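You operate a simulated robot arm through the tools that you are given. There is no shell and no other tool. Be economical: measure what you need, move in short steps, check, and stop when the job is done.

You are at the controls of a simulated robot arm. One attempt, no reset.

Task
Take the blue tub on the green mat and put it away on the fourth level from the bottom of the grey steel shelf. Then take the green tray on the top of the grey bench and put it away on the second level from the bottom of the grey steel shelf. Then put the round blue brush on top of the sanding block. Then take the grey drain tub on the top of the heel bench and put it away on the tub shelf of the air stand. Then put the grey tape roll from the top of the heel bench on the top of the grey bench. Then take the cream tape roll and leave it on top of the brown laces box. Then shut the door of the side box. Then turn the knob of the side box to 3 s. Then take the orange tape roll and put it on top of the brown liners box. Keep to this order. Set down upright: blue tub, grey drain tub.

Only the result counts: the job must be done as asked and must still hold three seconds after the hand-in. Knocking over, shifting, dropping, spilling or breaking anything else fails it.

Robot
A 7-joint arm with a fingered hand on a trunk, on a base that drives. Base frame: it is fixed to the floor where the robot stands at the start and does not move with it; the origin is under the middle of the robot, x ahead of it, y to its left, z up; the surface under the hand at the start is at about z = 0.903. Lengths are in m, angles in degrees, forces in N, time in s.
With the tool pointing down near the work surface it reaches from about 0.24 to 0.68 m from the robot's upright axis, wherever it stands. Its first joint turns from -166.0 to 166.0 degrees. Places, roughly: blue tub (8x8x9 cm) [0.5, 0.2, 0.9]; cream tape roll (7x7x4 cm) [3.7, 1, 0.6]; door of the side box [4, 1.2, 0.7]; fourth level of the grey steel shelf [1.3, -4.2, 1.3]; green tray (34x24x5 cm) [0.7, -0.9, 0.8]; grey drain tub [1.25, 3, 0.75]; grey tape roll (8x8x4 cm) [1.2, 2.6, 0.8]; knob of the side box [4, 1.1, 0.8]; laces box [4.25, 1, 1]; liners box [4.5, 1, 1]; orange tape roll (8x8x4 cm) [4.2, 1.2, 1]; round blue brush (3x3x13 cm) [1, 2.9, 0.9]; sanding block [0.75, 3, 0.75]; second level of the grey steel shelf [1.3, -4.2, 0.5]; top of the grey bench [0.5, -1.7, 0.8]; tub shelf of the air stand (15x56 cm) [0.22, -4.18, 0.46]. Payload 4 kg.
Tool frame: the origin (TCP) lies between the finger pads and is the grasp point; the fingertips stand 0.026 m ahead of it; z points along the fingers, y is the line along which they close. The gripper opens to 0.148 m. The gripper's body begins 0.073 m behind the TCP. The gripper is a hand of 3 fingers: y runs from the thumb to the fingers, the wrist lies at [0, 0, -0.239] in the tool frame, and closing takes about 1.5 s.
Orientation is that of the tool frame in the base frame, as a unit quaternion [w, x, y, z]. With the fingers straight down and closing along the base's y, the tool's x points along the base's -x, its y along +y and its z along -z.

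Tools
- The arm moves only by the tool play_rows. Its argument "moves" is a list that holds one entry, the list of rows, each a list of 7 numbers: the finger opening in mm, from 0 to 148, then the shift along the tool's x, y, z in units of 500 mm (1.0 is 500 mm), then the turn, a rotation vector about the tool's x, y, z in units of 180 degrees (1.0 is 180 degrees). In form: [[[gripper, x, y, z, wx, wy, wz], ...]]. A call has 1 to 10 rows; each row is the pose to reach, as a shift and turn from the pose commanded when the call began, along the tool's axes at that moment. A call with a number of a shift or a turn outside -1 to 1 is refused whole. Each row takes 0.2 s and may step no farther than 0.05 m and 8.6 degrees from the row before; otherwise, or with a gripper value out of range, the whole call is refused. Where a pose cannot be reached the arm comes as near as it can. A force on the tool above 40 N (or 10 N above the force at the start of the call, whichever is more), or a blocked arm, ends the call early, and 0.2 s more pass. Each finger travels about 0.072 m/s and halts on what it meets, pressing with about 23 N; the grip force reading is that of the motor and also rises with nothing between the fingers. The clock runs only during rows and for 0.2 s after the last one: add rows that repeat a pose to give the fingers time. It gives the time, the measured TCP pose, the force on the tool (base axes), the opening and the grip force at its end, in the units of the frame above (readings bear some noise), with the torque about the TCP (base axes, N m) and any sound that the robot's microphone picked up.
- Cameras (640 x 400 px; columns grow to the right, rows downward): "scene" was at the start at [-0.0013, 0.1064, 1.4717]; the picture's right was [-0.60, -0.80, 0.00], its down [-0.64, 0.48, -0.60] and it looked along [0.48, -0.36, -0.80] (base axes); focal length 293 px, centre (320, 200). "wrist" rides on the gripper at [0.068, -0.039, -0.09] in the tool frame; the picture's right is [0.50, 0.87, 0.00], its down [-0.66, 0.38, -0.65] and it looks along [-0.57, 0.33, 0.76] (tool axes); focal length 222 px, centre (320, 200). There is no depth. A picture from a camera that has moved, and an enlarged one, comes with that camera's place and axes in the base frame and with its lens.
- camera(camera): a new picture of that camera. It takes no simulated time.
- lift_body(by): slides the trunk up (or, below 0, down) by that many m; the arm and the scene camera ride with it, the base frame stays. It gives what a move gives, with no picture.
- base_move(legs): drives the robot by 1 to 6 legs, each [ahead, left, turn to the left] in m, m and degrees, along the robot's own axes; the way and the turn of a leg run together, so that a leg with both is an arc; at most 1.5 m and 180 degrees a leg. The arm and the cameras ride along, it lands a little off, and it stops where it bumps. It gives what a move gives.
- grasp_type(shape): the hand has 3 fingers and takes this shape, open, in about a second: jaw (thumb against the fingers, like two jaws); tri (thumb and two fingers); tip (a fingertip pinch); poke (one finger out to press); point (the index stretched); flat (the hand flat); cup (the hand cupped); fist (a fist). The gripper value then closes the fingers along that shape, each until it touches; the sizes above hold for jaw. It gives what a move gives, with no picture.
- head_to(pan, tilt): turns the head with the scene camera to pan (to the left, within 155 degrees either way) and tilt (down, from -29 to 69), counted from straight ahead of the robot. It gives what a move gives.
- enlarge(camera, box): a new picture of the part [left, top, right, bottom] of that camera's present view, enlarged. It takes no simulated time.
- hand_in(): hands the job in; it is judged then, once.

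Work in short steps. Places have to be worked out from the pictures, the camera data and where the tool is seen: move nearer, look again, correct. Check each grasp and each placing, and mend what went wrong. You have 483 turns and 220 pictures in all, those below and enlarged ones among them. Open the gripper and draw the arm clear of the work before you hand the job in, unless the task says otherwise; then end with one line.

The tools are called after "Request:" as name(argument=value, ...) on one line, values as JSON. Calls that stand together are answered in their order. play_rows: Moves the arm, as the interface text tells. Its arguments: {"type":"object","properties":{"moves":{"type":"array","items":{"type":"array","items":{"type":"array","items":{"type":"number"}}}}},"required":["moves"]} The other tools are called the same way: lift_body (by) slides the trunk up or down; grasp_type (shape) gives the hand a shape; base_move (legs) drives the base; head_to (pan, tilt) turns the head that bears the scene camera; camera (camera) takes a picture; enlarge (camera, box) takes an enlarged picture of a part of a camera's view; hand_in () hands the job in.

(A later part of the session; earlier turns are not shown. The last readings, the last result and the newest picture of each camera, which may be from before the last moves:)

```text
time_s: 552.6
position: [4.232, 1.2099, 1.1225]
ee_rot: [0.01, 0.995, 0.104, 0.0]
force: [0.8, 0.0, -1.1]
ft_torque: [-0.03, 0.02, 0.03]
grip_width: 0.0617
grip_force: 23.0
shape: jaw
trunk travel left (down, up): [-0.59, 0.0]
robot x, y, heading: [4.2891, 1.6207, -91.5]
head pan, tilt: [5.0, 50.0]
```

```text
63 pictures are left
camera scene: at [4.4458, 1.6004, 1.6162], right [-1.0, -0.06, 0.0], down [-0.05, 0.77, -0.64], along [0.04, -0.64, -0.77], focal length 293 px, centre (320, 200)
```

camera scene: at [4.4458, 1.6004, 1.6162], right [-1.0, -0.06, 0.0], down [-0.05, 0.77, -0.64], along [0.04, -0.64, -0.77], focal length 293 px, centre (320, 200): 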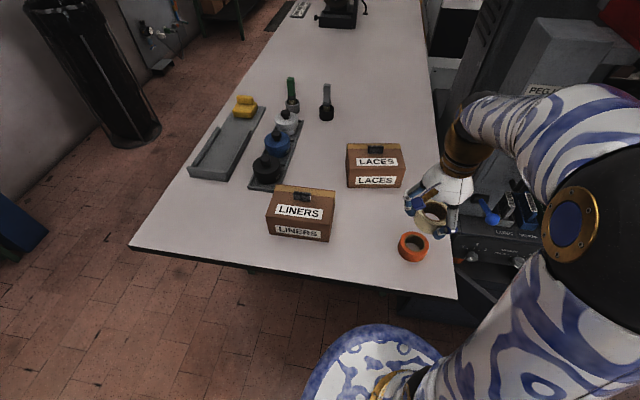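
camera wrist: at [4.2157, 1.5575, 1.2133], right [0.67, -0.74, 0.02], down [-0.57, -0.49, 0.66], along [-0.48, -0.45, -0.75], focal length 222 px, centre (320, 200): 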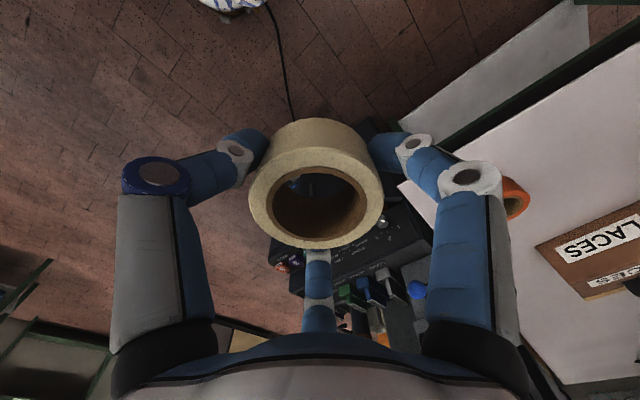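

The laces top centre is at (4.317, 0.942). I carry the roll over it, bottom ≈ 7 cm above.

Request:
play_rows(moves=[[[45, 0.01, 0.09, 0, 0, 0, 0], [45, 0.02, 0.18, 0, 0, 0, 0], [45, 0.03, 0.27, 0, 0, 0, 0], [45, 0.04, 0.36, 0, 0, 0, 0], [45, 0.05, 0.45, 0, 0, 0, 0], [45, 0.057, 0.51, 0.02, 0, 0, 0], [45, 0.057, 0.554, 0.04, 0, 0, 0], [45, 0.057, 0.554, 0.04, 0, 0, 0]]])

Request:
camera(camera="wrist")

Request:
enlarge(camera="scene", box=[300, 90, 500, 270])

```text
time_s: 554.4
position: [4.3193, 0.9451, 1.1082]
ee_rot: [0.011, 0.994, 0.105, 0.002]
force: [0.0, -0.2, -1.4]
ft_torque: [0.01, -0.01, 0.02]
grip_width: 0.0614
grip_force: 22.7
shape: jaw
trunk travel left (down, up): [-0.59, 0.0]
robot x, y, heading: [4.2849, 1.6237, -91.4]
head pan, tilt: [5.0, 50.0]
```

```text
62 pictures are left
camera wrist: at [4.3762, 0.9991, 1.1969], right [0.67, -0.74, 0.02], down [-0.57, -0.49, 0.66], along [-0.48, -0.45, -0.75], focal length 222 px, centre (320, 200)
```

wrist: 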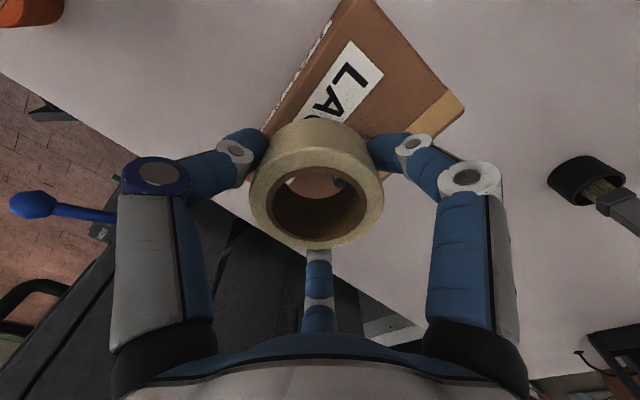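

```text
2.22 times, centred on (400, 180) of scene
camera zoom: at [4.4459, 1.6003, 1.6162], right [-1.0, -0.06, 0.0], down [-0.05, 0.76, -0.64], along [0.04, -0.64, -0.77], focal length 650 px, centre (142, 244)
```

zoom: 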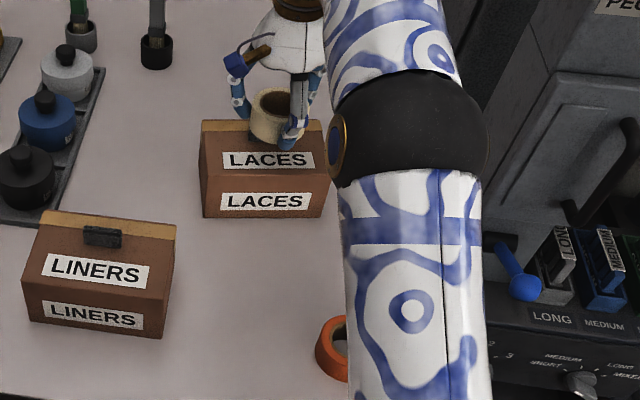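

Aligned within millimetres. I lower to just above, then finely until contact.

Request:
play_rows(moves=[[[45, -0.011, 0.012, 0.03, 0, 0, 0], [45, -0.011, 0.012, 0.06, 0, 0, 0], [45, -0.011, 0.012, 0.08, 0, 0, 0], [45, -0.011, 0.012, 0.08, 0, 0, 0]]])

Request:
play_rows(moves=[[[45, 0, 0, 0.01, 0, 0, 0], [45, 0, 0, 0.01, 0, 0, 0]]])

Request:
play_rows(moves=[[[45, 0, 0, 0.01, 0, 0, 0], [45, 0, 0, 0.01, 0, 0, 0]]])

Request:
play_rows(moves=[[[45, 0, 0, 0.008, 0, 0, 0], [45, 0, 0, 0.008, 0, 0, 0]]])

```text
time_s: 555.4
position: [4.3151, 0.9378, 1.0722]
ee_rot: [0.014, 0.994, 0.105, 0.001]
force: [-1.2, -2.1, 32.9]
ft_torque: [-0.83, -0.01, -0.03]
grip_width: 0.0645
grip_force: 23.1
shape: jaw
trunk travel left (down, up): [-0.59, 0.0]
robot x, y, heading: [4.288, 1.6233, -91.4]
head pan, tilt: [5.0, 50.0]
```

```text
time_s: 556.0
position: [4.3146, 0.938, 1.0658]
ee_rot: [0.012, 0.995, 0.104, 0.001]
force: [-1.6, 3.8, 24.3]
ft_torque: [-0.54, -0.06, -0.01]
grip_width: 0.0654
grip_force: 23.2
shape: jaw
trunk travel left (down, up): [-0.59, 0.0]
robot x, y, heading: [4.2886, 1.6216, -91.6]
head pan, tilt: [5.0, 50.0]
```

```text
time_s: 556.6
position: [4.3145, 0.9372, 1.054]
ee_rot: [0.007, 0.994, 0.105, 0.001]
force: [0.5, -0.2, -2.0]
ft_torque: [-0.01, 0.01, 0.04]
grip_width: 0.0501
grip_force: 22.4
shape: jaw
trunk travel left (down, up): [-0.59, 0.0]
robot x, y, heading: [4.2889, 1.6244, -91.4]
head pan, tilt: [5.0, 50.0]
```

```text
time_s: 557.2
position: [4.3144, 0.9374, 1.0551]
ee_rot: [0.01, 0.994, 0.105, 0.001]
force: [-0.4, 0.0, -1.4]
ft_torque: [0.01, -0.02, 0.03]
grip_width: 0.0497
grip_force: 22.7
shape: jaw
trunk travel left (down, up): [-0.59, 0.0]
robot x, y, heading: [4.2872, 1.6186, -91.4]
head pan, tilt: [5.0, 50.0]
```

The roll met something (likely the clip at the back) and slipped in the grip. I look before doing anything.

Request:
camera(camera="wrist")

Request:
enlarge(camera="scene", box=[320, 100, 440, 220])

```text
60 pictures are left
camera wrist: at [4.3721, 0.9912, 1.144], right [0.67, -0.74, 0.02], down [-0.57, -0.49, 0.66], along [-0.48, -0.45, -0.75], focal length 222 px, centre (320, 200)
```

wrist: 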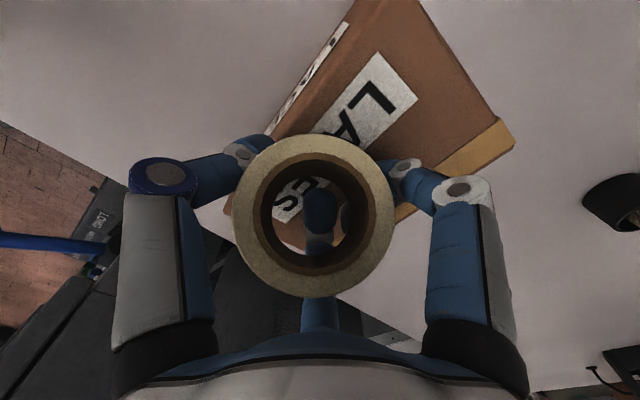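

```text
3.33 times, centred on (380, 160) of scene
camera zoom: at [4.4459, 1.6001, 1.6162], right [-1.0, -0.06, 0.0], down [-0.05, 0.76, -0.64], along [0.04, -0.64, -0.77], focal length 976 px, centre (120, 333)
```

zoom: 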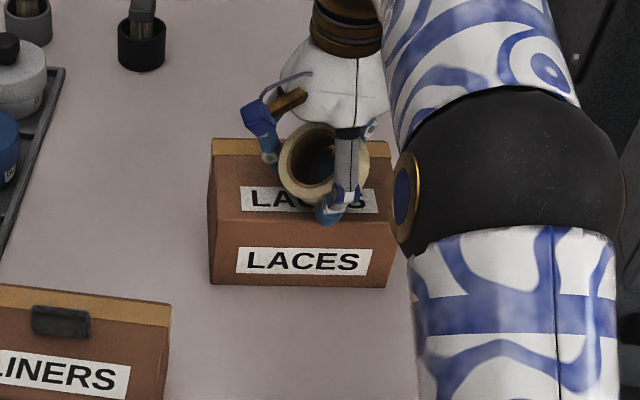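

The clip pushed the roll up and tilted it in the fingers. I lift away and carry it to the free table spot near (4.35, 1.115) to set down and regrasp.

Request:
play_rows(moves=[[[45, 0, 0, -0.06, 0, 0, 0], [45, 0, 0, -0.12, 0, 0, 0], [45, 0, 0, -0.18, 0, 0, 0], [45, 0.03, -0.08, -0.18, 0, 0, 0], [45, 0.06, -0.16, -0.18, 0, 0, 0], [45, 0.1, -0.24, -0.18, 0, 0, 0], [45, 0.142, -0.335, -0.18, 0, 0, 0], [45, 0.142, -0.335, -0.18, 0, 0, 0]]])

Request:
camera(camera="wrist")

Request:
camera(camera="scene")

```text
refused: row 7 steps farther than a row can; nothing moved
```

```text
58 pictures are left
camera wrist: at [4.3721, 0.9912, 1.144], right [0.67, -0.74, 0.02], down [-0.57, -0.49, 0.66], along [-0.48, -0.45, -0.75], focal length 222 px, centre (320, 200)
```

wrist: 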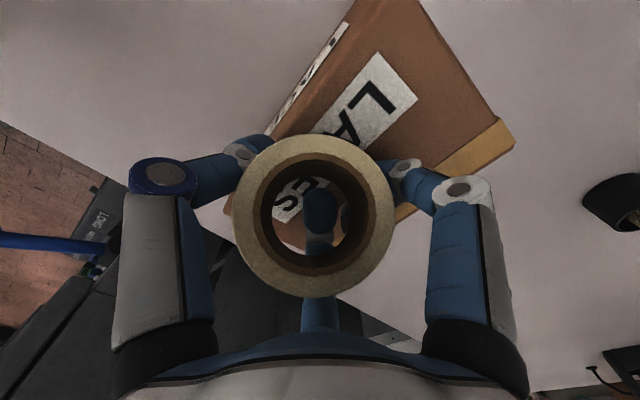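

```text
57 pictures are left
camera scene: at [4.4459, 1.6001, 1.6162], right [-1.0, -0.06, 0.0], down [-0.05, 0.76, -0.64], along [0.04, -0.64, -0.77], focal length 293 px, centre (320, 200)
```

scene: 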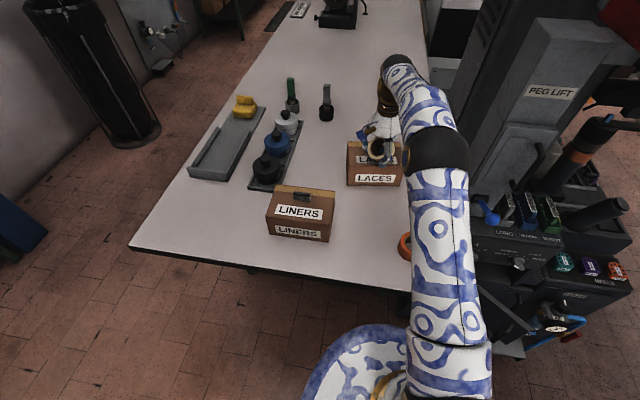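

Request:
play_rows(moves=[[[45, 0, 0, -0.06, 0, 0, 0], [45, 0, 0, -0.12, 0, 0, 0], [45, 0, 0, -0.18, 0, 0, 0], [45, 0.03, -0.08, -0.18, 0, 0, 0], [45, 0.06, -0.16, -0.18, 0, 0, 0], [45, 0.09, -0.24, -0.18, 0, 0, 0], [45, 0.115, -0.31, -0.18, 0, 0, 0], [45, 0.125, -0.345, -0.18, 0, 0, 0], [45, 0.125, -0.345, -0.18, 0, 0, 0]]])

Request:
enlarge(camera="scene", box=[300, 110, 460, 270])

```text
time_s: 559.2
position: [4.3396, 1.1204, 1.1421]
ee_rot: [0.01, 0.994, 0.104, 0.001]
force: [0.6, 0.6, -1.0]
ft_torque: [0.01, 0.01, -0.02]
grip_width: 0.0491
grip_force: 23.2
shape: jaw
trunk travel left (down, up): [-0.59, 0.0]
robot x, y, heading: [4.2884, 1.6193, -91.4]
head pan, tilt: [5.0, 50.0]
```

```text
2.50 times, centred on (380, 190) of scene
camera zoom: at [4.4459, 1.6003, 1.6162], right [-1.0, -0.06, 0.0], down [-0.05, 0.76, -0.64], along [0.04, -0.64, -0.77], focal length 732 px, centre (170, 225)
```

zoom: 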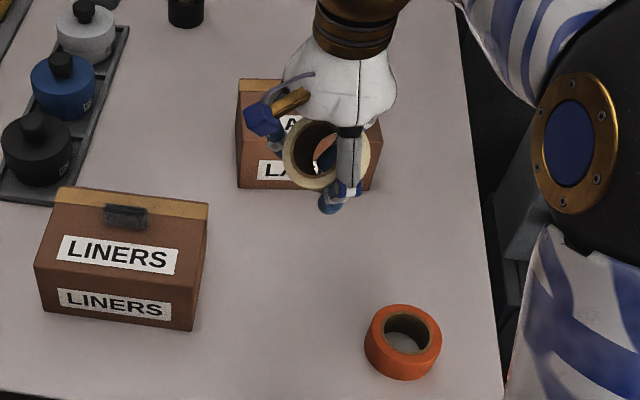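

The spot below is free. I lower toward the table.

Request:
play_rows(moves=[[[45, 0, 0, 0.07, 0, 0, 0], [45, 0, 0, 0.14, 0, 0, 0], [45, 0, 0, 0.2, 0, 0, 0], [45, 0, 0, 0.25, 0, 0, 0], [45, 0, 0, 0.28, 0, 0, 0], [45, 0, 0, 0.28, 0, 0, 0]]])

Request:
play_rows(moves=[[[45, 0, 0, 0.01, 0, 0, 0], [45, 0, 0, 0.02, 0, 0, 0], [45, 0, 0, 0.02, 0, 0, 0]]])

Request:
camera(camera="wrist")

```text
time_s: 560.6
position: [4.3394, 1.1186, 1.0014]
ee_rot: [0.01, 0.994, 0.105, 0.002]
force: [0.9, -0.2, -0.4]
ft_torque: [0.02, 0.04, 0.0]
grip_width: 0.0487
grip_force: 23.4
shape: jaw
trunk travel left (down, up): [-0.59, 0.0]
robot x, y, heading: [4.2904, 1.6221, -91.5]
head pan, tilt: [5.0, 50.0]
```

```text
time_s: 561.4
position: [4.3394, 1.1184, 0.9934]
ee_rot: [0.011, 0.994, 0.105, 0.002]
force: [-0.8, 0.2, -0.5]
ft_torque: [-0.03, 0.0, 0.0]
grip_width: 0.0487
grip_force: 23.1
shape: jaw
trunk travel left (down, up): [-0.59, 0.0]
robot x, y, heading: [4.287, 1.6226, -91.7]
head pan, tilt: [5.0, 50.0]
```

```text
55 pictures are left
camera wrist: at [4.398, 1.1721, 1.0826], right [0.67, -0.74, 0.02], down [-0.57, -0.49, 0.66], along [-0.48, -0.45, -0.75], focal length 222 px, centre (320, 200)
```

wrist: 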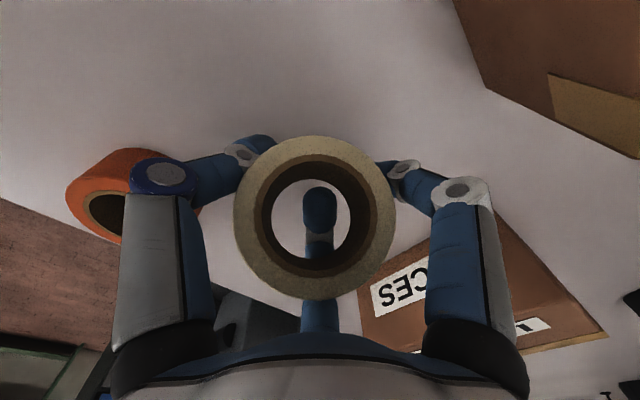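

Request:
play_rows(moves=[[[45, 0, 0, 0.01, 0, 0, 0], [45, 0, 0, 0.02, 0, 0, 0], [45, 0, 0, 0.02, 0, 0, 0]]])

Request:
play_rows(moves=[[[45, 0, 0, 0.008, 0, 0, 0], [45, 0, 0, 0.014, 0, 0, 0], [45, 0, 0, 0.014, 0, 0, 0]]])

```text
time_s: 562.2
position: [4.3413, 1.1169, 0.9829]
ee_rot: [0.01, 0.994, 0.105, 0.0]
force: [0.8, -1.3, -1.4]
ft_torque: [0.03, 0.02, 0.01]
grip_width: 0.0489
grip_force: 23.0
shape: jaw
trunk travel left (down, up): [-0.59, 0.0]
robot x, y, heading: [4.2887, 1.6199, -91.3]
head pan, tilt: [5.0, 50.0]
```

```text
time_s: 563.0
position: [4.3401, 1.1176, 0.9748]
ee_rot: [0.011, 0.995, 0.104, 0.001]
force: [0.4, 0.2, -1.4]
ft_torque: [0.02, -0.02, -0.01]
grip_width: 0.0488
grip_force: 22.7
shape: jaw
trunk travel left (down, up): [-0.59, 0.0]
robot x, y, heading: [4.2887, 1.6247, -91.3]
head pan, tilt: [5.0, 50.0]
```

Request:
play_rows(moves=[[[45, 0, 0, 0.008, 0, 0, 0], [45, 0, 0, 0.016, 0, 0, 0], [45, 0, 0, 0.016, 0, 0, 0]]])

Request:
play_rows(moves=[[[45, 0, 0, 0.008, 0, 0, 0], [45, 0, 0, 0.016, 0, 0, 0], [45, 0, 0, 0.016, 0, 0, 0]]])

```text
time_s: 563.8
position: [4.3398, 1.1177, 0.967]
ee_rot: [0.01, 0.994, 0.105, 0.001]
force: [0.3, -0.5, 0.8]
ft_torque: [0.02, 0.01, -0.03]
grip_width: 0.0488
grip_force: 23.1
shape: jaw
trunk travel left (down, up): [-0.59, 0.0]
robot x, y, heading: [4.2898, 1.626, -91.3]
head pan, tilt: [5.0, 50.0]
```

```text
time_s: 564.6
position: [4.34, 1.1189, 0.9612]
ee_rot: [0.012, 0.994, 0.104, 0.001]
force: [-2.9, 8.0, 35.0]
ft_torque: [0.96, 0.12, 0.04]
grip_width: 0.0487
grip_force: 22.5
shape: jaw
trunk travel left (down, up): [-0.59, 0.0]
robot x, y, heading: [4.2864, 1.6207, -91.5]
head pan, tilt: [5.0, 50.0]
```

Contact: the table is at ≈0.936. I open slowly to let the roll settle.

Request:
play_rows(moves=[[[50, 0, 0, -0.006, 0, 0, 0], [54, 0, 0, -0.006, 0, 0, 0], [58, 0, 0, -0.006, 0, 0, 0], [62, 0, 0, -0.006, 0, 0, 0], [66, 0, 0, -0.006, 0, 0, 0], [70, 0, 0, -0.006, 0, 0, 0], [76, 0, 0, -0.006, 0, 0, 0], [82, 0, 0, -0.006, 0, 0, 0]]])

Request:
camera(camera="wrist")

```text
time_s: 566.4
position: [4.3395, 1.1181, 0.9642]
ee_rot: [0.012, 0.994, 0.105, 0.001]
force: [-0.4, -4.2, 41.9]
ft_torque: [0.22, 0.02, -0.01]
grip_width: 0.0631
grip_force: 0.1
shape: jaw
trunk travel left (down, up): [-0.59, 0.0]
robot x, y, heading: [4.2866, 1.6197, -91.5]
head pan, tilt: [5.0, 50.0]
```

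```text
54 pictures are left
camera wrist: at [4.3977, 1.1724, 1.0532], right [0.67, -0.74, 0.02], down [-0.57, -0.49, 0.66], along [-0.48, -0.46, -0.75], focal length 222 px, centre (320, 200)
```

wrist: 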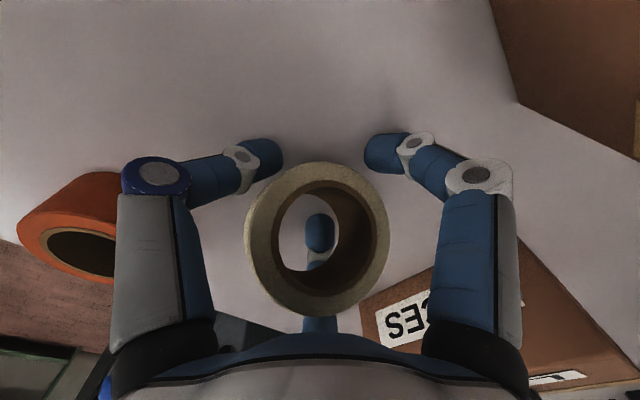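

Opening fingers press on the table (42 N). I rise 1.5 cm while opening further.

Request:
play_rows(moves=[[[64, 0, 0, -0.02, 0, 0, 0], [68, 0, 0, -0.024, 0, 0, 0], [74, 0, 0, -0.03, 0, 0, 0], [80, 0, 0, -0.03, 0, 0, 0], [88, 0, 0, -0.03, 0, 0, 0], [96, 0, 0, -0.03, 0, 0, 0], [96, 0, 0, -0.03, 0, 0, 0]]])

Request:
camera(camera="wrist")

Request:
enlarge(camera="scene", box=[300, 110, 460, 270])

```text
time_s: 568.0
position: [4.34, 1.118, 0.9757]
ee_rot: [0.011, 0.994, 0.105, 0.001]
force: [0.4, -0.4, -1.0]
ft_torque: [-0.02, 0.0, 0.0]
grip_width: 0.0956
grip_force: 0.1
shape: jaw
trunk travel left (down, up): [-0.59, 0.0]
robot x, y, heading: [4.2912, 1.6202, -91.5]
head pan, tilt: [5.0, 50.0]
```

```text
53 pictures are left
camera wrist: at [4.3978, 1.1715, 1.0661], right [0.67, -0.74, 0.02], down [-0.57, -0.49, 0.66], along [-0.48, -0.45, -0.75], focal length 222 px, centre (320, 200)
```

wrist: 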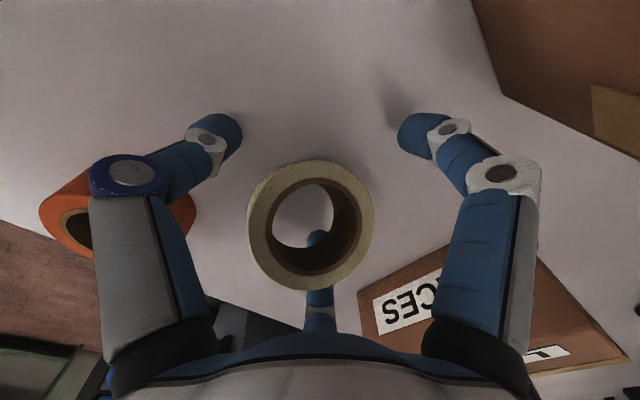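

```text
2.50 times, centred on (380, 190) of scene
camera zoom: at [4.4458, 1.6003, 1.6162], right [-1.0, -0.06, 0.0], down [-0.05, 0.76, -0.64], along [0.04, -0.64, -0.77], focal length 732 px, centre (170, 225)
```

zoom: 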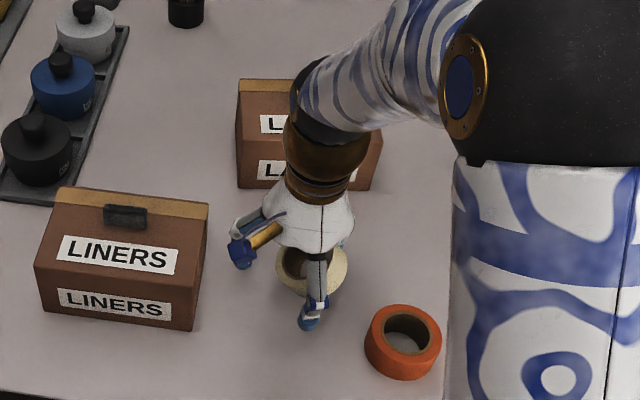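

The roll still leans on the back finger. I raise the hand slowly so that it settles flat.

Request:
play_rows(moves=[[[110, 0, 0, -0.01, 0, 0, 0], [120, 0, 0, -0.03, 0, 0, 0], [120, 0, 0, -0.06, 0, 0, 0], [120, 0, 0, -0.1, 0, 0, 0], [120, 0, 0, -0.15, 0, 0, 0], [120, 0, 0, -0.15, 0, 0, 0]]])

Request:
camera(camera="wrist")

```text
time_s: 569.4
position: [4.3407, 1.1186, 1.0516]
ee_rot: [0.011, 0.994, 0.104, 0.002]
force: [0.1, 0.1, 0.0]
ft_torque: [0.0, -0.02, 0.01]
grip_width: 0.1199
grip_force: 0.0
shape: jaw
trunk travel left (down, up): [-0.59, 0.0]
robot x, y, heading: [4.2887, 1.6203, -91.5]
head pan, tilt: [5.0, 50.0]
```

```text
51 pictures are left
camera wrist: at [4.3973, 1.1729, 1.1406], right [0.67, -0.74, 0.02], down [-0.57, -0.49, 0.66], along [-0.48, -0.45, -0.75], focal length 222 px, centre (320, 200)
```

wrist: 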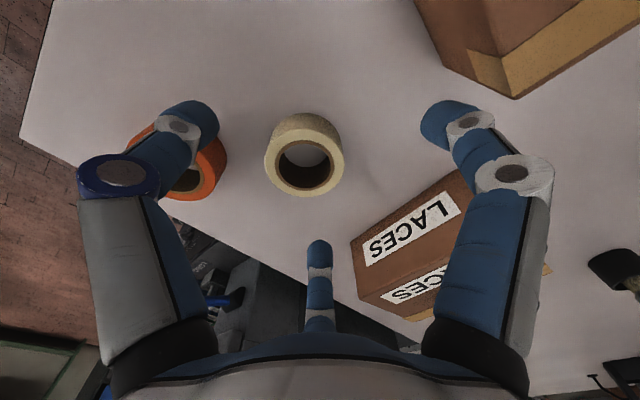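

The roll lies flat at about (4.3136, 1.111). I centre above it and check.

Request:
play_rows(moves=[[[105, -0.03, 0.002, 0, 0, 0, 0], [92, -0.056, 0.004, 0.02, 0, 0, 0], [92, -0.056, 0.004, 0.06, 0, 0, 0], [92, -0.056, 0.004, 0.06, 0, 0, 0]]])

Request:
camera(camera="wrist")

```text
time_s: 570.4
position: [4.3125, 1.1091, 1.0221]
ee_rot: [0.01, 0.995, 0.104, 0.001]
force: [0.3, 0.7, 0.5]
ft_torque: [0.02, -0.01, 0.03]
grip_width: 0.0929
grip_force: 0.0
shape: jaw
trunk travel left (down, up): [-0.59, 0.0]
robot x, y, heading: [4.2882, 1.6167, -91.4]
head pan, tilt: [5.0, 50.0]
```

```text
50 pictures are left
camera wrist: at [4.3703, 1.1638, 1.1117], right [0.67, -0.74, 0.02], down [-0.57, -0.49, 0.66], along [-0.48, -0.45, -0.75], focal length 222 px, centre (320, 200)
```

wrist: 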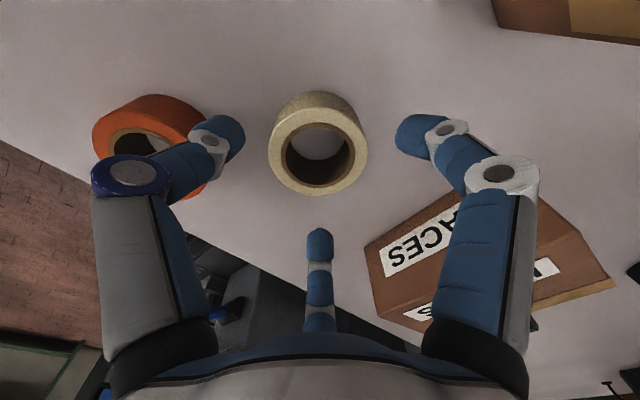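

Centred. Down and close.

Request:
play_rows(moves=[[[92, 0.006, -0.006, 0.04, 0, 0, 0], [92, 0.006, -0.006, 0.08, 0, 0, 0], [92, 0.006, -0.006, 0.104, 0, 0, 0], [80, 0.006, -0.006, 0.104, 0, 0, 0], [68, 0.006, -0.006, 0.104, 0, 0, 0], [56, 0.006, -0.006, 0.104, 0, 0, 0], [50, 0.006, -0.006, 0.104, 0, 0, 0], [50, 0.006, -0.006, 0.104, 0, 0, 0]]])

Request:
play_rows(moves=[[[50, 0, 0, -0.05, 0, 0, 0], [50, 0, 0, -0.12, 0, 0, 0], [50, 0, 0, -0.2, 0, 0, 0], [50, 0, 0, -0.26, 0, 0, 0], [50, 0, 0, -0.26, 0, 0, 0]]])

Request:
camera(camera="wrist")

```text
time_s: 572.2
position: [4.315, 1.1122, 0.9705]
ee_rot: [0.01, 0.994, 0.105, 0.001]
force: [-0.3, -0.4, 0.1]
ft_torque: [0.01, 0.02, -0.03]
grip_width: 0.0625
grip_force: 23.1
shape: jaw
trunk travel left (down, up): [-0.59, 0.0]
robot x, y, heading: [4.2875, 1.6216, -91.4]
head pan, tilt: [5.0, 50.0]
```

```text
time_s: 573.4
position: [4.3156, 1.1149, 1.1016]
ee_rot: [0.01, 0.994, 0.105, 0.001]
force: [0.8, -0.5, -0.5]
ft_torque: [0.0, 0.01, 0.0]
grip_width: 0.0625
grip_force: 23.1
shape: jaw
trunk travel left (down, up): [-0.59, 0.0]
robot x, y, heading: [4.2877, 1.6206, -91.7]
head pan, tilt: [5.0, 50.0]
```

```text
49 pictures are left
camera wrist: at [4.3736, 1.1692, 1.1911], right [0.67, -0.74, 0.02], down [-0.57, -0.49, 0.66], along [-0.48, -0.45, -0.75], focal length 222 px, centre (320, 200)
```

wrist: 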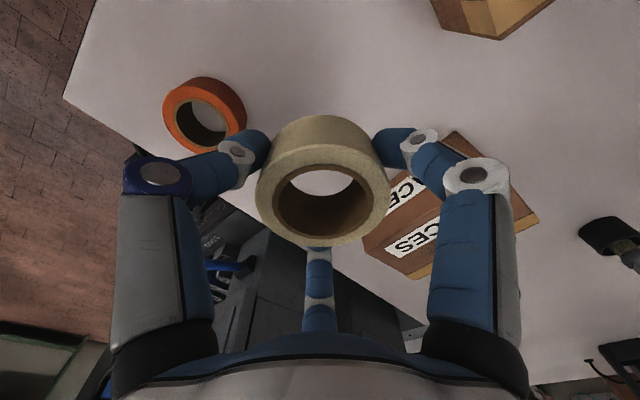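

Regrasped level. The clip occupies x 4.297–4.343 at the back, so I aim the roll at (4.358, 0.938), beside it.

Request:
play_rows(moves=[[[50, 0.002, 0.09, 0, 0, 0, 0], [50, 0.004, 0.18, 0, 0, 0, 0], [50, 0.006, 0.27, 0, 0, 0, 0], [50, 0.009, 0.36, 0, 0, 0, 0], [50, 0.009, 0.365, 0.01, 0, 0, 0], [50, 0.009, 0.365, 0.01, 0, 0, 0]]])

Request:
camera(camera="wrist")

Request:
enlarge(camera="scene", box=[320, 100, 440, 220])

```text
time_s: 574.8
position: [4.3556, 0.937, 1.1005]
ee_rot: [0.01, 0.995, 0.104, 0.001]
force: [-0.6, -0.8, -1.5]
ft_torque: [0.01, -0.01, -0.03]
grip_width: 0.0622
grip_force: 23.0
shape: jaw
trunk travel left (down, up): [-0.59, 0.0]
robot x, y, heading: [4.2858, 1.6209, -91.4]
head pan, tilt: [5.0, 50.0]
```

```text
48 pictures are left
camera wrist: at [4.4132, 0.9921, 1.1898], right [0.67, -0.74, 0.02], down [-0.57, -0.49, 0.66], along [-0.48, -0.45, -0.75], focal length 222 px, centre (320, 200)
```

wrist: 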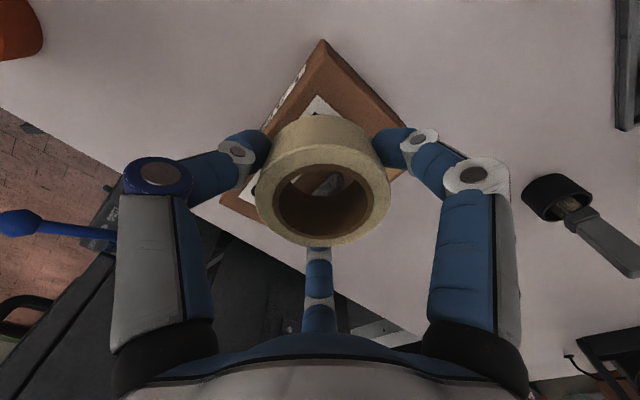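

```text
3.33 times, centred on (380, 160) of scene
camera zoom: at [4.4459, 1.6002, 1.6162], right [-1.0, -0.06, 0.0], down [-0.05, 0.76, -0.64], along [0.04, -0.64, -0.77], focal length 976 px, centre (120, 333)
```

zoom: 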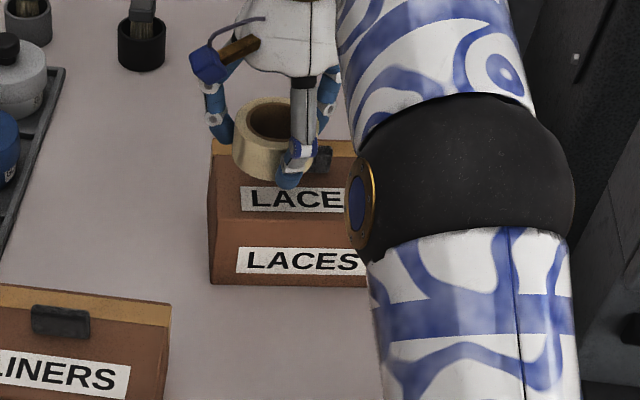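

Request:
play_rows(moves=[[[50, 0.011, -0.01, 0.03, 0, 0, 0], [50, 0.011, -0.01, 0.06, 0, 0, 0], [50, 0.011, -0.01, 0.076, 0, 0, 0], [50, 0.011, -0.01, 0.076, 0, 0, 0]]])

Request:
camera(camera="wrist")

```text
time_s: 575.8
position: [4.3605, 0.9429, 1.061]
ee_rot: [0.009, 0.994, 0.104, 0.001]
force: [-0.3, 2.3, 1.9]
ft_torque: [-0.08, 0.12, -0.11]
grip_width: 0.0624
grip_force: 22.7
shape: jaw
trunk travel left (down, up): [-0.59, 0.0]
robot x, y, heading: [4.289, 1.6201, -91.4]
head pan, tilt: [5.0, 50.0]
```

```text
46 pictures are left
camera wrist: at [4.4182, 0.9975, 1.1512], right [0.67, -0.74, 0.02], down [-0.57, -0.49, 0.66], along [-0.48, -0.45, -0.75], focal length 222 px, centre (320, 200)
```

wrist: 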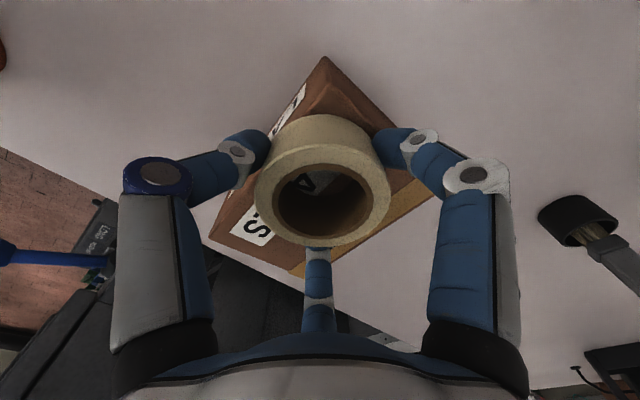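

A slight graze (2 N toward +y); I shift 4 mm forward and continue very gently.

Request:
play_rows(moves=[[[50, 0.002, -0.008, 0, 0, 0, 0], [50, 0.002, -0.008, 0.006, 0, 0, 0], [50, 0.002, -0.008, 0.006, 0, 0, 0]]])

Request:
play_rows(moves=[[[50, 0, 0, 0.006, 0, 0, 0], [50, 0, 0, 0.006, 0, 0, 0]]])

```text
time_s: 576.6
position: [4.3612, 0.9468, 1.0587]
ee_rot: [0.011, 0.994, 0.105, 0.001]
force: [-0.8, -0.6, -0.7]
ft_torque: [-0.01, 0.05, -0.01]
grip_width: 0.0621
grip_force: 23.3
shape: jaw
trunk travel left (down, up): [-0.59, 0.0]
robot x, y, heading: [4.2909, 1.6236, -91.6]
head pan, tilt: [5.0, 50.0]
```

```text
time_s: 577.2
position: [4.3615, 0.9473, 1.0548]
ee_rot: [0.011, 0.994, 0.105, 0.001]
force: [-0.3, 3.3, 4.4]
ft_torque: [-0.2, 0.21, -0.15]
grip_width: 0.0621
grip_force: 23.1
shape: jaw
trunk travel left (down, up): [-0.59, 0.0]
robot x, y, heading: [4.2852, 1.6173, -91.4]
head pan, tilt: [5.0, 50.0]
```

The contact is at the back finger touching the clip, so I lift 2 cm and rotate the hand 60° so that the clip falls in a finger gap.

Request:
play_rows(moves=[[[50, 0, 0, -0.04, 0, 0, 0], [50, 0, 0, -0.04, 0, 0, 0.045], [50, 0, 0, -0.04, 0, 0, 0.09], [50, 0, 0, -0.04, 0, 0, 0.135], [50, 0, 0, -0.04, 0, 0, 0.18], [50, 0, 0, -0.04, 0, 0, 0.225], [50, 0, 0, -0.04, 0, 0, 0.27], [50, 0, 0, -0.04, 0, 0, 0.315], [50, 0, 0, -0.04, 0, 0, 0.333], [50, 0, 0, -0.04, 0, 0, 0.333]]])

Request:
camera(camera="wrist")

```text
time_s: 579.4
position: [4.362, 0.9484, 1.0743]
ee_rot: [0.009, 0.913, -0.407, 0.007]
force: [0.4, 0.1, -1.1]
ft_torque: [0.01, 0.02, 0.0]
grip_width: 0.0621
grip_force: 23.0
shape: jaw
trunk travel left (down, up): [-0.59, 0.0]
robot x, y, heading: [4.2912, 1.6213, -91.3]
head pan, tilt: [5.0, 50.0]
```

```text
45 pictures are left
camera wrist: at [4.4352, 0.9259, 1.1654], right [-0.31, -0.95, 0.02], down [-0.72, 0.25, 0.65], along [-0.62, 0.19, -0.76], focal length 222 px, centre (320, 200)
```

wrist: 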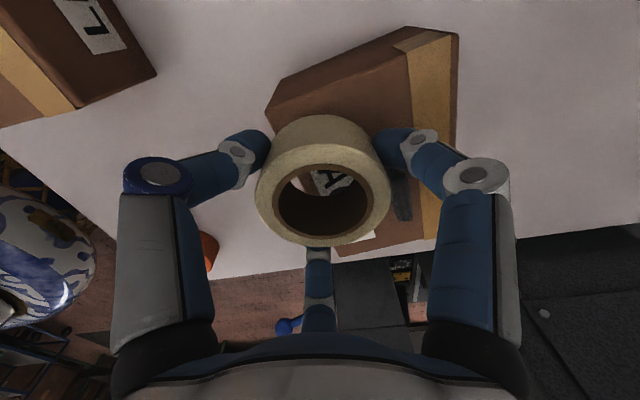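

Now the clip sits in a gap between fingers. I lower again gently.

Request:
play_rows(moves=[[[50, 0, 0, 0.015, 0, 0, 0], [50, 0, 0, 0.03, 0, 0, 0], [50, 0, 0, 0.036, 0, 0, 0], [50, 0, 0, 0.036, 0, 0, 0]]])

Request:
play_rows(moves=[[[50, 0, 0, 0.008, 0, 0, 0], [50, 0, 0, 0.008, 0, 0, 0]]])

```text
time_s: 580.4
position: [4.3621, 0.9481, 1.0556]
ee_rot: [0.008, 0.914, -0.406, 0.007]
force: [-0.4, -0.3, -0.5]
ft_torque: [-0.01, 0.03, -0.01]
grip_width: 0.0619
grip_force: 23.7
shape: jaw
trunk travel left (down, up): [-0.59, 0.0]
robot x, y, heading: [4.2895, 1.6218, -91.3]
head pan, tilt: [5.0, 50.0]
```

```text
time_s: 581.0
position: [4.3619, 0.9488, 1.0547]
ee_rot: [0.01, 0.914, -0.406, 0.008]
force: [0.3, -0.2, 7.9]
ft_torque: [0.12, 0.08, -0.01]
grip_width: 0.0623
grip_force: 22.7
shape: jaw
trunk travel left (down, up): [-0.59, 0.0]
robot x, y, heading: [4.2894, 1.6242, -91.4]
head pan, tilt: [5.0, 50.0]
```

Clean vertical contact near the roll's centre. I press a touch, then open slowly and rise.

Request:
play_rows(moves=[[[58, 0, 0, 0.0, 0, 0, 0], [62, 0, 0, 0.0, 0, 0, 0], [66, 0, 0, -0.002, 0, 0, 0], [70, 0, 0, -0.004, 0, 0, 0], [76, 0, 0, -0.006, 0, 0, 0], [82, 0, 0, -0.01, 0, 0, 0], [86, 0, 0, -0.014, 0, 0, 0], [86, 0, 0, -0.014, 0, 0, 0]]])

Request:
camera(camera="wrist")

```text
time_s: 582.8
position: [4.362, 0.9489, 1.0589]
ee_rot: [0.009, 0.913, -0.407, 0.007]
force: [0.3, -0.6, -0.7]
ft_torque: [0.02, -0.02, -0.03]
grip_width: 0.0851
grip_force: 0.1
shape: jaw
trunk travel left (down, up): [-0.59, 0.0]
robot x, y, heading: [4.2835, 1.6229, -91.4]
head pan, tilt: [5.0, 50.0]
```

```text
44 pictures are left
camera wrist: at [4.4354, 0.9252, 1.151], right [-0.31, -0.95, 0.02], down [-0.72, 0.25, 0.65], along [-0.62, 0.19, -0.76], focal length 222 px, centre (320, 200)
```

wrist: 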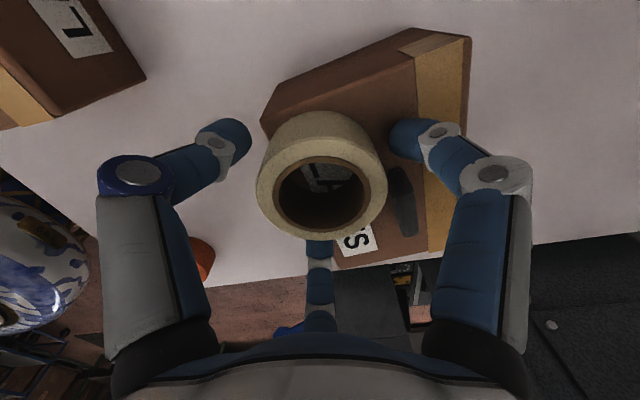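

Released flat on the box. I rise straight up and draw back to the robot.

Request:
play_rows(moves=[[[88, 0, 0, -0.04, 0, 0, 0], [90, 0, 0, -0.1, 0, 0, 0], [90, 0, 0, -0.17, 0, 0, 0], [90, 0, 0, -0.25, 0, 0, 0], [90, 0.05, -0.07, -0.25, 0, 0, 0], [90, 0.1, -0.14, -0.25, 0, 0, 0], [90, 0.15, -0.21, -0.25, 0, 0, 0], [90, 0.2, -0.28, -0.25, 0, 0, 0], [90, 0.2, -0.28, -0.25, 0, 0, 0]]])

Request:
enlarge(camera="scene", box=[300, 100, 460, 260])

```text
time_s: 584.8
position: [4.5129, 0.9885, 1.1756]
ee_rot: [0.009, 0.914, -0.406, 0.006]
force: [-0.1, -0.7, -0.7]
ft_torque: [-0.02, -0.01, 0.0]
grip_width: 0.0895
grip_force: 0.1
shape: jaw
out of reach, approached as far as the arm can: row 4, 5, 6, 7, 8, 9
trunk travel left (down, up): [-0.59, 0.0]
robot x, y, heading: [4.2894, 1.6188, -91.3]
head pan, tilt: [5.0, 50.0]
```

```text
2.50 times, centred on (380, 180) of scene
camera zoom: at [4.446, 1.5999, 1.6162], right [-1.0, -0.06, 0.0], down [-0.05, 0.76, -0.64], along [0.04, -0.64, -0.77], focal length 732 px, centre (170, 250)
```

zoom: 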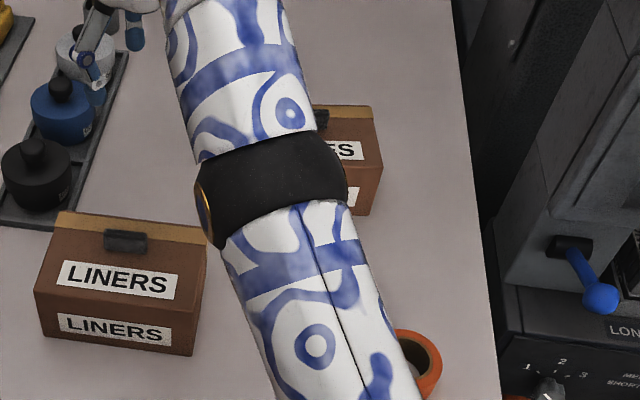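

I drifted east (the tool axes are rotated). I bring the hand back north-west above the table.

Request:
play_rows(moves=[[[90, -0.085, -0.002, 0, 0, 0, 0], [90, -0.17, -0.005, 0, 0, 0, 0], [90, -0.255, -0.007, -0.01, 0, 0, 0], [90, -0.34, -0.01, -0.02, 0, 0, 0], [90, -0.425, -0.013, -0.03, 0, 0, 0], [90, -0.51, -0.015, -0.05, 0, 0, 0], [90, -0.595, -0.018, -0.06, 0, 0, 0], [90, -0.68, -0.02, -0.06, 0, 0, 0], [90, -0.68, -0.02, -0.06, 0, 0, 0]]])

Request:
camera(camera="scene")

```text
time_s: 586.8
position: [4.2983, 1.2464, 1.1953]
ee_rot: [0.009, 0.914, -0.406, 0.007]
force: [0.4, 0.5, -0.2]
ft_torque: [-0.02, -0.02, 0.0]
grip_width: 0.09
grip_force: 0.1
shape: jaw
out of reach, approached as far as the arm can: row 1, 2, 3, 4, 5
trunk travel left (down, up): [-0.59, 0.0]
robot x, y, heading: [4.2892, 1.6221, -91.6]
head pan, tilt: [5.0, 50.0]
```

```text
42 pictures are left
camera scene: at [4.4458, 1.601, 1.6162], right [-1.0, -0.06, 0.0], down [-0.05, 0.76, -0.64], along [0.04, -0.64, -0.77], focal length 293 px, centre (320, 200)
```

scene: 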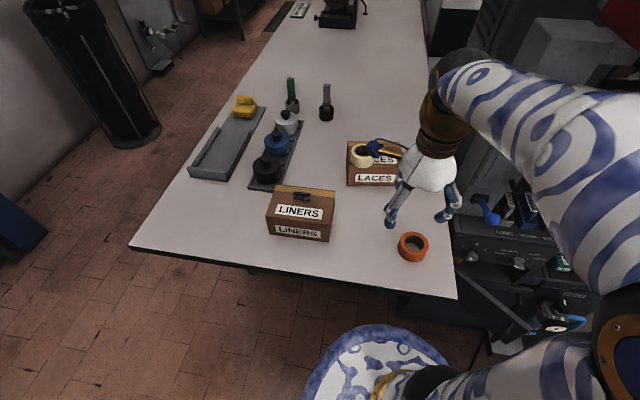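

The cream roll rests on the laces box. Next the side-box door; I zoom on the box to measure door and knob.

Request:
enlarge(camera="scene", box=[430, 190, 600, 350])

```text
2.50 times, centred on (515, 270) of scene
camera zoom: at [4.4458, 1.601, 1.6162], right [-1.0, -0.06, 0.0], down [-0.05, 0.76, -0.64], along [0.04, -0.64, -0.77], focal length 732 px, centre (-168, 25)
```

zoom: 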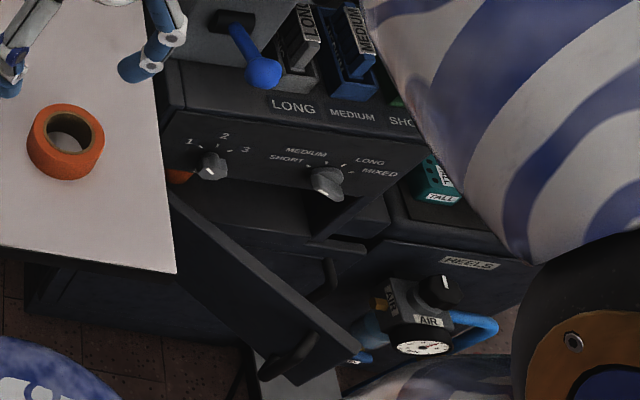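

Geometry: s-knob at about (4.0, 1.114, 0.80); door hinge (4.037, 1.13), free end (3.873, 1.317), about 55° open. I back off, lower the trunk, and turn the hand horizontal with closed fingers to push.

Request:
base_move(legs=[[-0.27, 0, 0]])

Request:
lift_body(by=-0.4)

Request:
play_rows(moves=[[[70, 0, 0, 0, 0, 0, -0.043], [50, 0, 0, 0, 0, 0, -0.086], [30, 0, 0, 0, 0, 0, -0.129], [10, 0, 0, 0, 0, 0, -0.172], [0, 0, 0, 0, 0, 0, -0.215], [0, 0, 0, 0, 0, 0, -0.256], [0, 0, 0, 0, 0, 0, -0.256]]])

Request:
play_rows(moves=[[[0, 0, 0, -0.02, -0.045, 0, 0], [0, 0, 0, -0.04, -0.09, 0, 0], [0, 0, 0, -0.06, -0.135, 0, 0], [0, 0, 0, -0.08, -0.18, 0, 0], [0, 0, 0, -0.08, -0.225, 0, 0], [0, 0, 0, -0.08, -0.27, 0, 0], [0, 0, 0, -0.08, -0.315, 0, 0], [0, 0, 0, -0.08, -0.36, 0, 0], [0, 0, 0, -0.08, -0.405, 0, 0], [0, 0, 0, -0.08, -0.45, 0, 0]]])

```text
time_s: 588.7
position: [4.3018, 1.5158, 1.1959]
ee_rot: [0.008, 0.914, -0.406, 0.006]
force: [0.0, 0.0, -0.4]
ft_torque: [-0.01, 0.01, 0.01]
grip_width: 0.0896
grip_force: 0.1
shape: jaw
trunk travel left (down, up): [-0.59, 0.0]
robot x, y, heading: [4.2922, 1.8872, -91.3]
head pan, tilt: [5.0, 50.0]
```

```text
time_s: 592.5
position: [4.3035, 1.5145, 0.7958]
ee_rot: [0.008, 0.914, -0.406, 0.007]
force: [0.1, 0.1, 0.5]
ft_torque: [0.0, -0.02, 0.0]
grip_width: 0.0899
grip_force: 0.1
shape: jaw
trunk travel left (down, up): [-0.19, 0.4]
robot x, y, heading: [4.2951, 1.8906, -91.4]
head pan, tilt: [5.0, 50.0]
```

```text
time_s: 594.1
position: [4.3031, 1.5147, 0.7966]
ee_rot: [0.012, 1.0, -0.016, 0.003]
force: [0.1, 0.4, -1.2]
ft_torque: [0.03, -0.02, -0.01]
grip_width: 0.0
grip_force: 22.9
shape: jaw
trunk travel left (down, up): [-0.19, 0.4]
robot x, y, heading: [4.2989, 1.8882, -91.5]
head pan, tilt: [5.0, 50.0]
```

```text
time_s: 595.5
position: [4.3023, 1.5049, 0.7799]
ee_rot: [0.306, 0.952, -0.017, -0.006]
force: [0.0, 0.0, 0.5]
ft_torque: [-0.02, -0.02, -0.01]
grip_width: 0.0
grip_force: 23.1
shape: jaw
trunk travel left (down, up): [-0.19, 0.4]
robot x, y, heading: [4.2948, 1.8881, -91.3]
head pan, tilt: [5.0, 50.0]
stopped in row 6: the arm was blocked; the commanded pose is now the measured one
```

Too folded to tilt here. I strafe west and slightly back so that the arm can extend, then continue tilting.

Request:
base_move(legs=[[-0.1, -0.33, 0]])

Request:
play_rows(moves=[[[0, 0, 0.03, 0.05, 0, 0, 0], [0, 0, 0.06, 0.1, 0, 0, 0], [0, 0, 0.09, 0.15, -0.02, 0, 0], [0, 0, 0.12, 0.2, -0.06, 0, 0], [0, 0, 0.14, 0.22, -0.1, 0, 0], [0, 0, 0.14, 0.22, -0.14, 0, 0], [0, 0, 0.14, 0.22, -0.18, 0, 0], [0, 0, 0.14, 0.22, -0.22, 0, 0], [0, 0, 0.14, 0.22, -0.26, 0, 0], [0, 0, 0.14, 0.22, -0.3, 0, 0]]])

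Request:
head_to(pan=0, tilt=35)

Request:
camera(camera="scene")

```text
time_s: 597.8
position: [3.9686, 1.6137, 0.7773]
ee_rot: [0.306, 0.952, -0.018, -0.007]
force: [0.2, -0.2, 0.7]
ft_torque: [0.01, -0.02, -0.03]
grip_width: 0.0001
grip_force: 22.2
shape: jaw
trunk travel left (down, up): [-0.19, 0.4]
robot x, y, heading: [3.9604, 1.9965, -91.6]
head pan, tilt: [5.0, 50.0]
```

```text
time_s: 600.0
position: [3.9711, 1.443, 0.7254]
ee_rot: [0.705, 0.709, -0.012, -0.014]
force: [0.4, 0.5, -0.2]
ft_torque: [-0.03, 0.03, 0.0]
grip_width: 0.0
grip_force: 23.4
shape: jaw
out of reach, approached as far as the arm can: row 6, 7, 8, 9, 10
trunk travel left (down, up): [-0.19, 0.4]
robot x, y, heading: [3.9641, 1.9997, -91.7]
head pan, tilt: [5.0, 50.0]
```

```text
time_s: 600.8
position: [3.9698, 1.4438, 0.7255]
ee_rot: [0.704, 0.71, -0.013, -0.014]
force: [-0.9, -0.3, -0.3]
ft_torque: [0.01, 0.0, 0.03]
grip_width: 0.0
grip_force: 22.5
shape: jaw
trunk travel left (down, up): [-0.19, 0.4]
robot x, y, heading: [3.9656, 1.9975, -91.6]
head pan, tilt: [0.0, 35.0]
```

```text
40 pictures are left
camera scene: at [4.1126, 1.9663, 1.2379], right [-1.0, 0.03, 0.0], down [0.02, 0.57, -0.82], along [-0.02, -0.82, -0.57], focal length 293 px, centre (320, 200)
```

scene: 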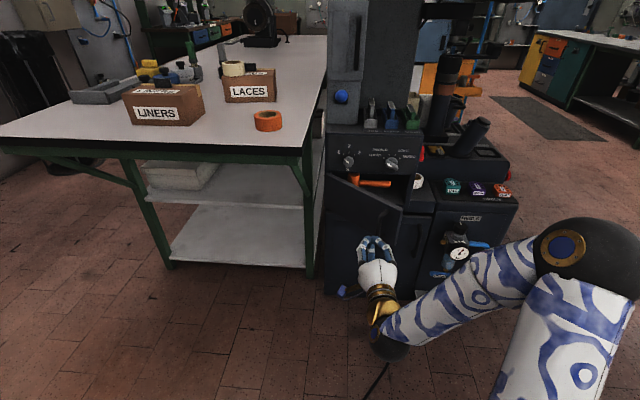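

Request:
enlarge(camera="scene", box=[310, 120, 450, 310])

```text
2.11 times, centred on (380, 215) of scene
camera zoom: at [4.1126, 1.9663, 1.2379], right [-1.0, 0.03, 0.0], down [0.02, 0.57, -0.82], along [-0.02, -0.82, -0.57], focal length 616 px, centre (194, 168)
```

zoom: 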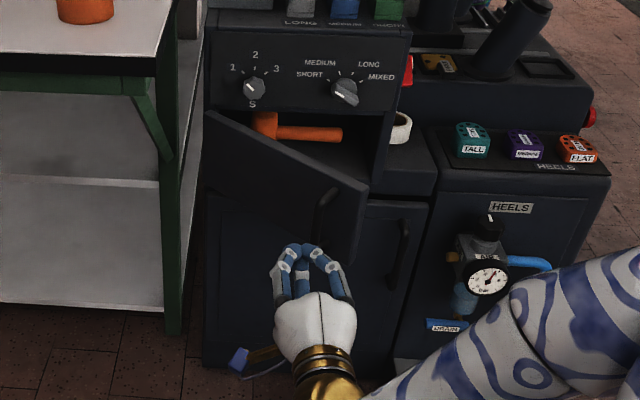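

The door (z 0.62–0.77) with its handle is clear to see. I push it at x ≈ 0.94+3, z ≈ 0.69, going south in steps.

Request:
play_rows(moves=[[[0, -0.03, -0.035, 0.06, 0, 0, 0], [0, -0.06, -0.07, 0.12, 0, 0, 0], [0, -0.06, -0.07, 0.2, 0, 0, 0], [0, -0.06, -0.07, 0.26, 0, 0, 0], [0, -0.06, -0.07, 0.32, 0, 0, 0], [0, -0.06, -0.07, 0.38, 0, 0, 0], [0, -0.06, -0.07, 0.44, 0, 0, 0], [0, -0.06, -0.07, 0.5, 0, 0, 0]]])

Request:
enlarge(camera="scene", box=[310, 120, 450, 310])

```text
time_s: 602.5
position: [3.928, 1.1943, 0.6855]
ee_rot: [0.705, 0.709, -0.013, -0.015]
force: [-0.3, -0.1, 0.1]
ft_torque: [0.02, 0.01, 0.01]
grip_width: 0.0001
grip_force: 22.8
shape: jaw
trunk travel left (down, up): [-0.19, 0.4]
robot x, y, heading: [3.9643, 2.0022, -91.8]
head pan, tilt: [0.0, 35.0]
```

```text
2.11 times, centred on (380, 215) of scene
camera zoom: at [4.1125, 1.9663, 1.238], right [-1.0, 0.03, 0.0], down [0.02, 0.57, -0.82], along [-0.02, -0.82, -0.57], focal length 616 px, centre (194, 168)
```

zoom: 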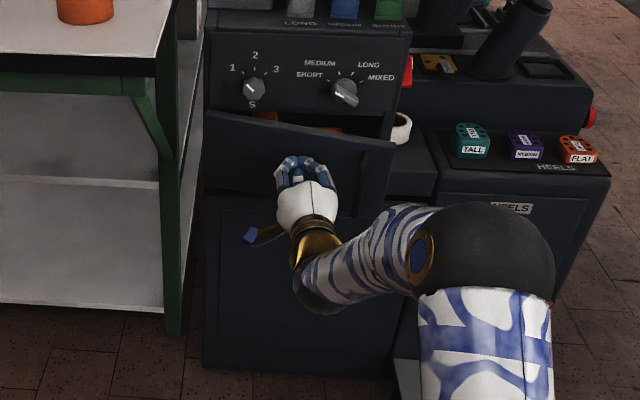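

The door is swinging shut. I keep pushing in small steps until it seats.

Request:
play_rows(moves=[[[0, 0, 0, 0.04, 0, 0, 0], [0, 0, 0, 0.08, 0, 0, 0], [0, 0, 0, 0.11, 0, 0, 0], [0, 0, 0, 0.13, 0, 0, 0], [0, 0, 0, 0.15, 0, 0, 0], [0, 0, 0, 0.17, 0, 0, 0], [0, 0, 0, 0.19, 0, 0, 0]]])

Request:
enlarge(camera="scene", box=[310, 120, 450, 310])

```text
time_s: 603.3
position: [3.9268, 1.152, 0.6864]
ee_rot: [0.703, 0.711, -0.013, -0.015]
force: [0.6, 16.6, 3.0]
ft_torque: [-0.07, -0.03, -0.06]
grip_width: 0.0
grip_force: 23.2
shape: jaw
trunk travel left (down, up): [-0.19, 0.4]
robot x, y, heading: [3.9614, 1.9972, -91.9]
head pan, tilt: [0.0, 35.0]
stopped in row 3: the force on the tool passed its limit at 54 N (the readings are from after the stop); the commanded pose is now the measured one
```

```text
2.11 times, centred on (380, 215) of scene
camera zoom: at [4.1126, 1.9681, 1.2381], right [-1.0, 0.03, 0.0], down [0.02, 0.57, -0.82], along [-0.02, -0.82, -0.57], focal length 616 px, centre (194, 168)
```

zoom: 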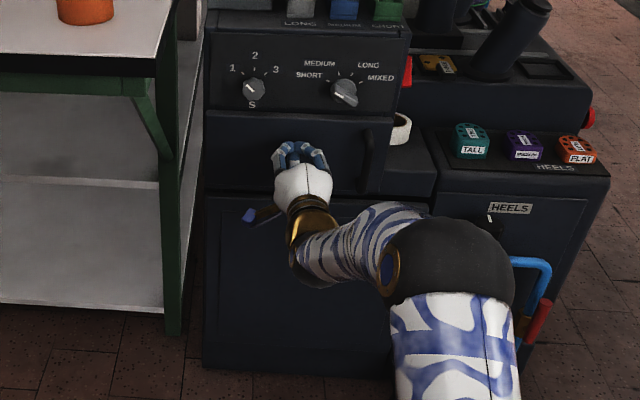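

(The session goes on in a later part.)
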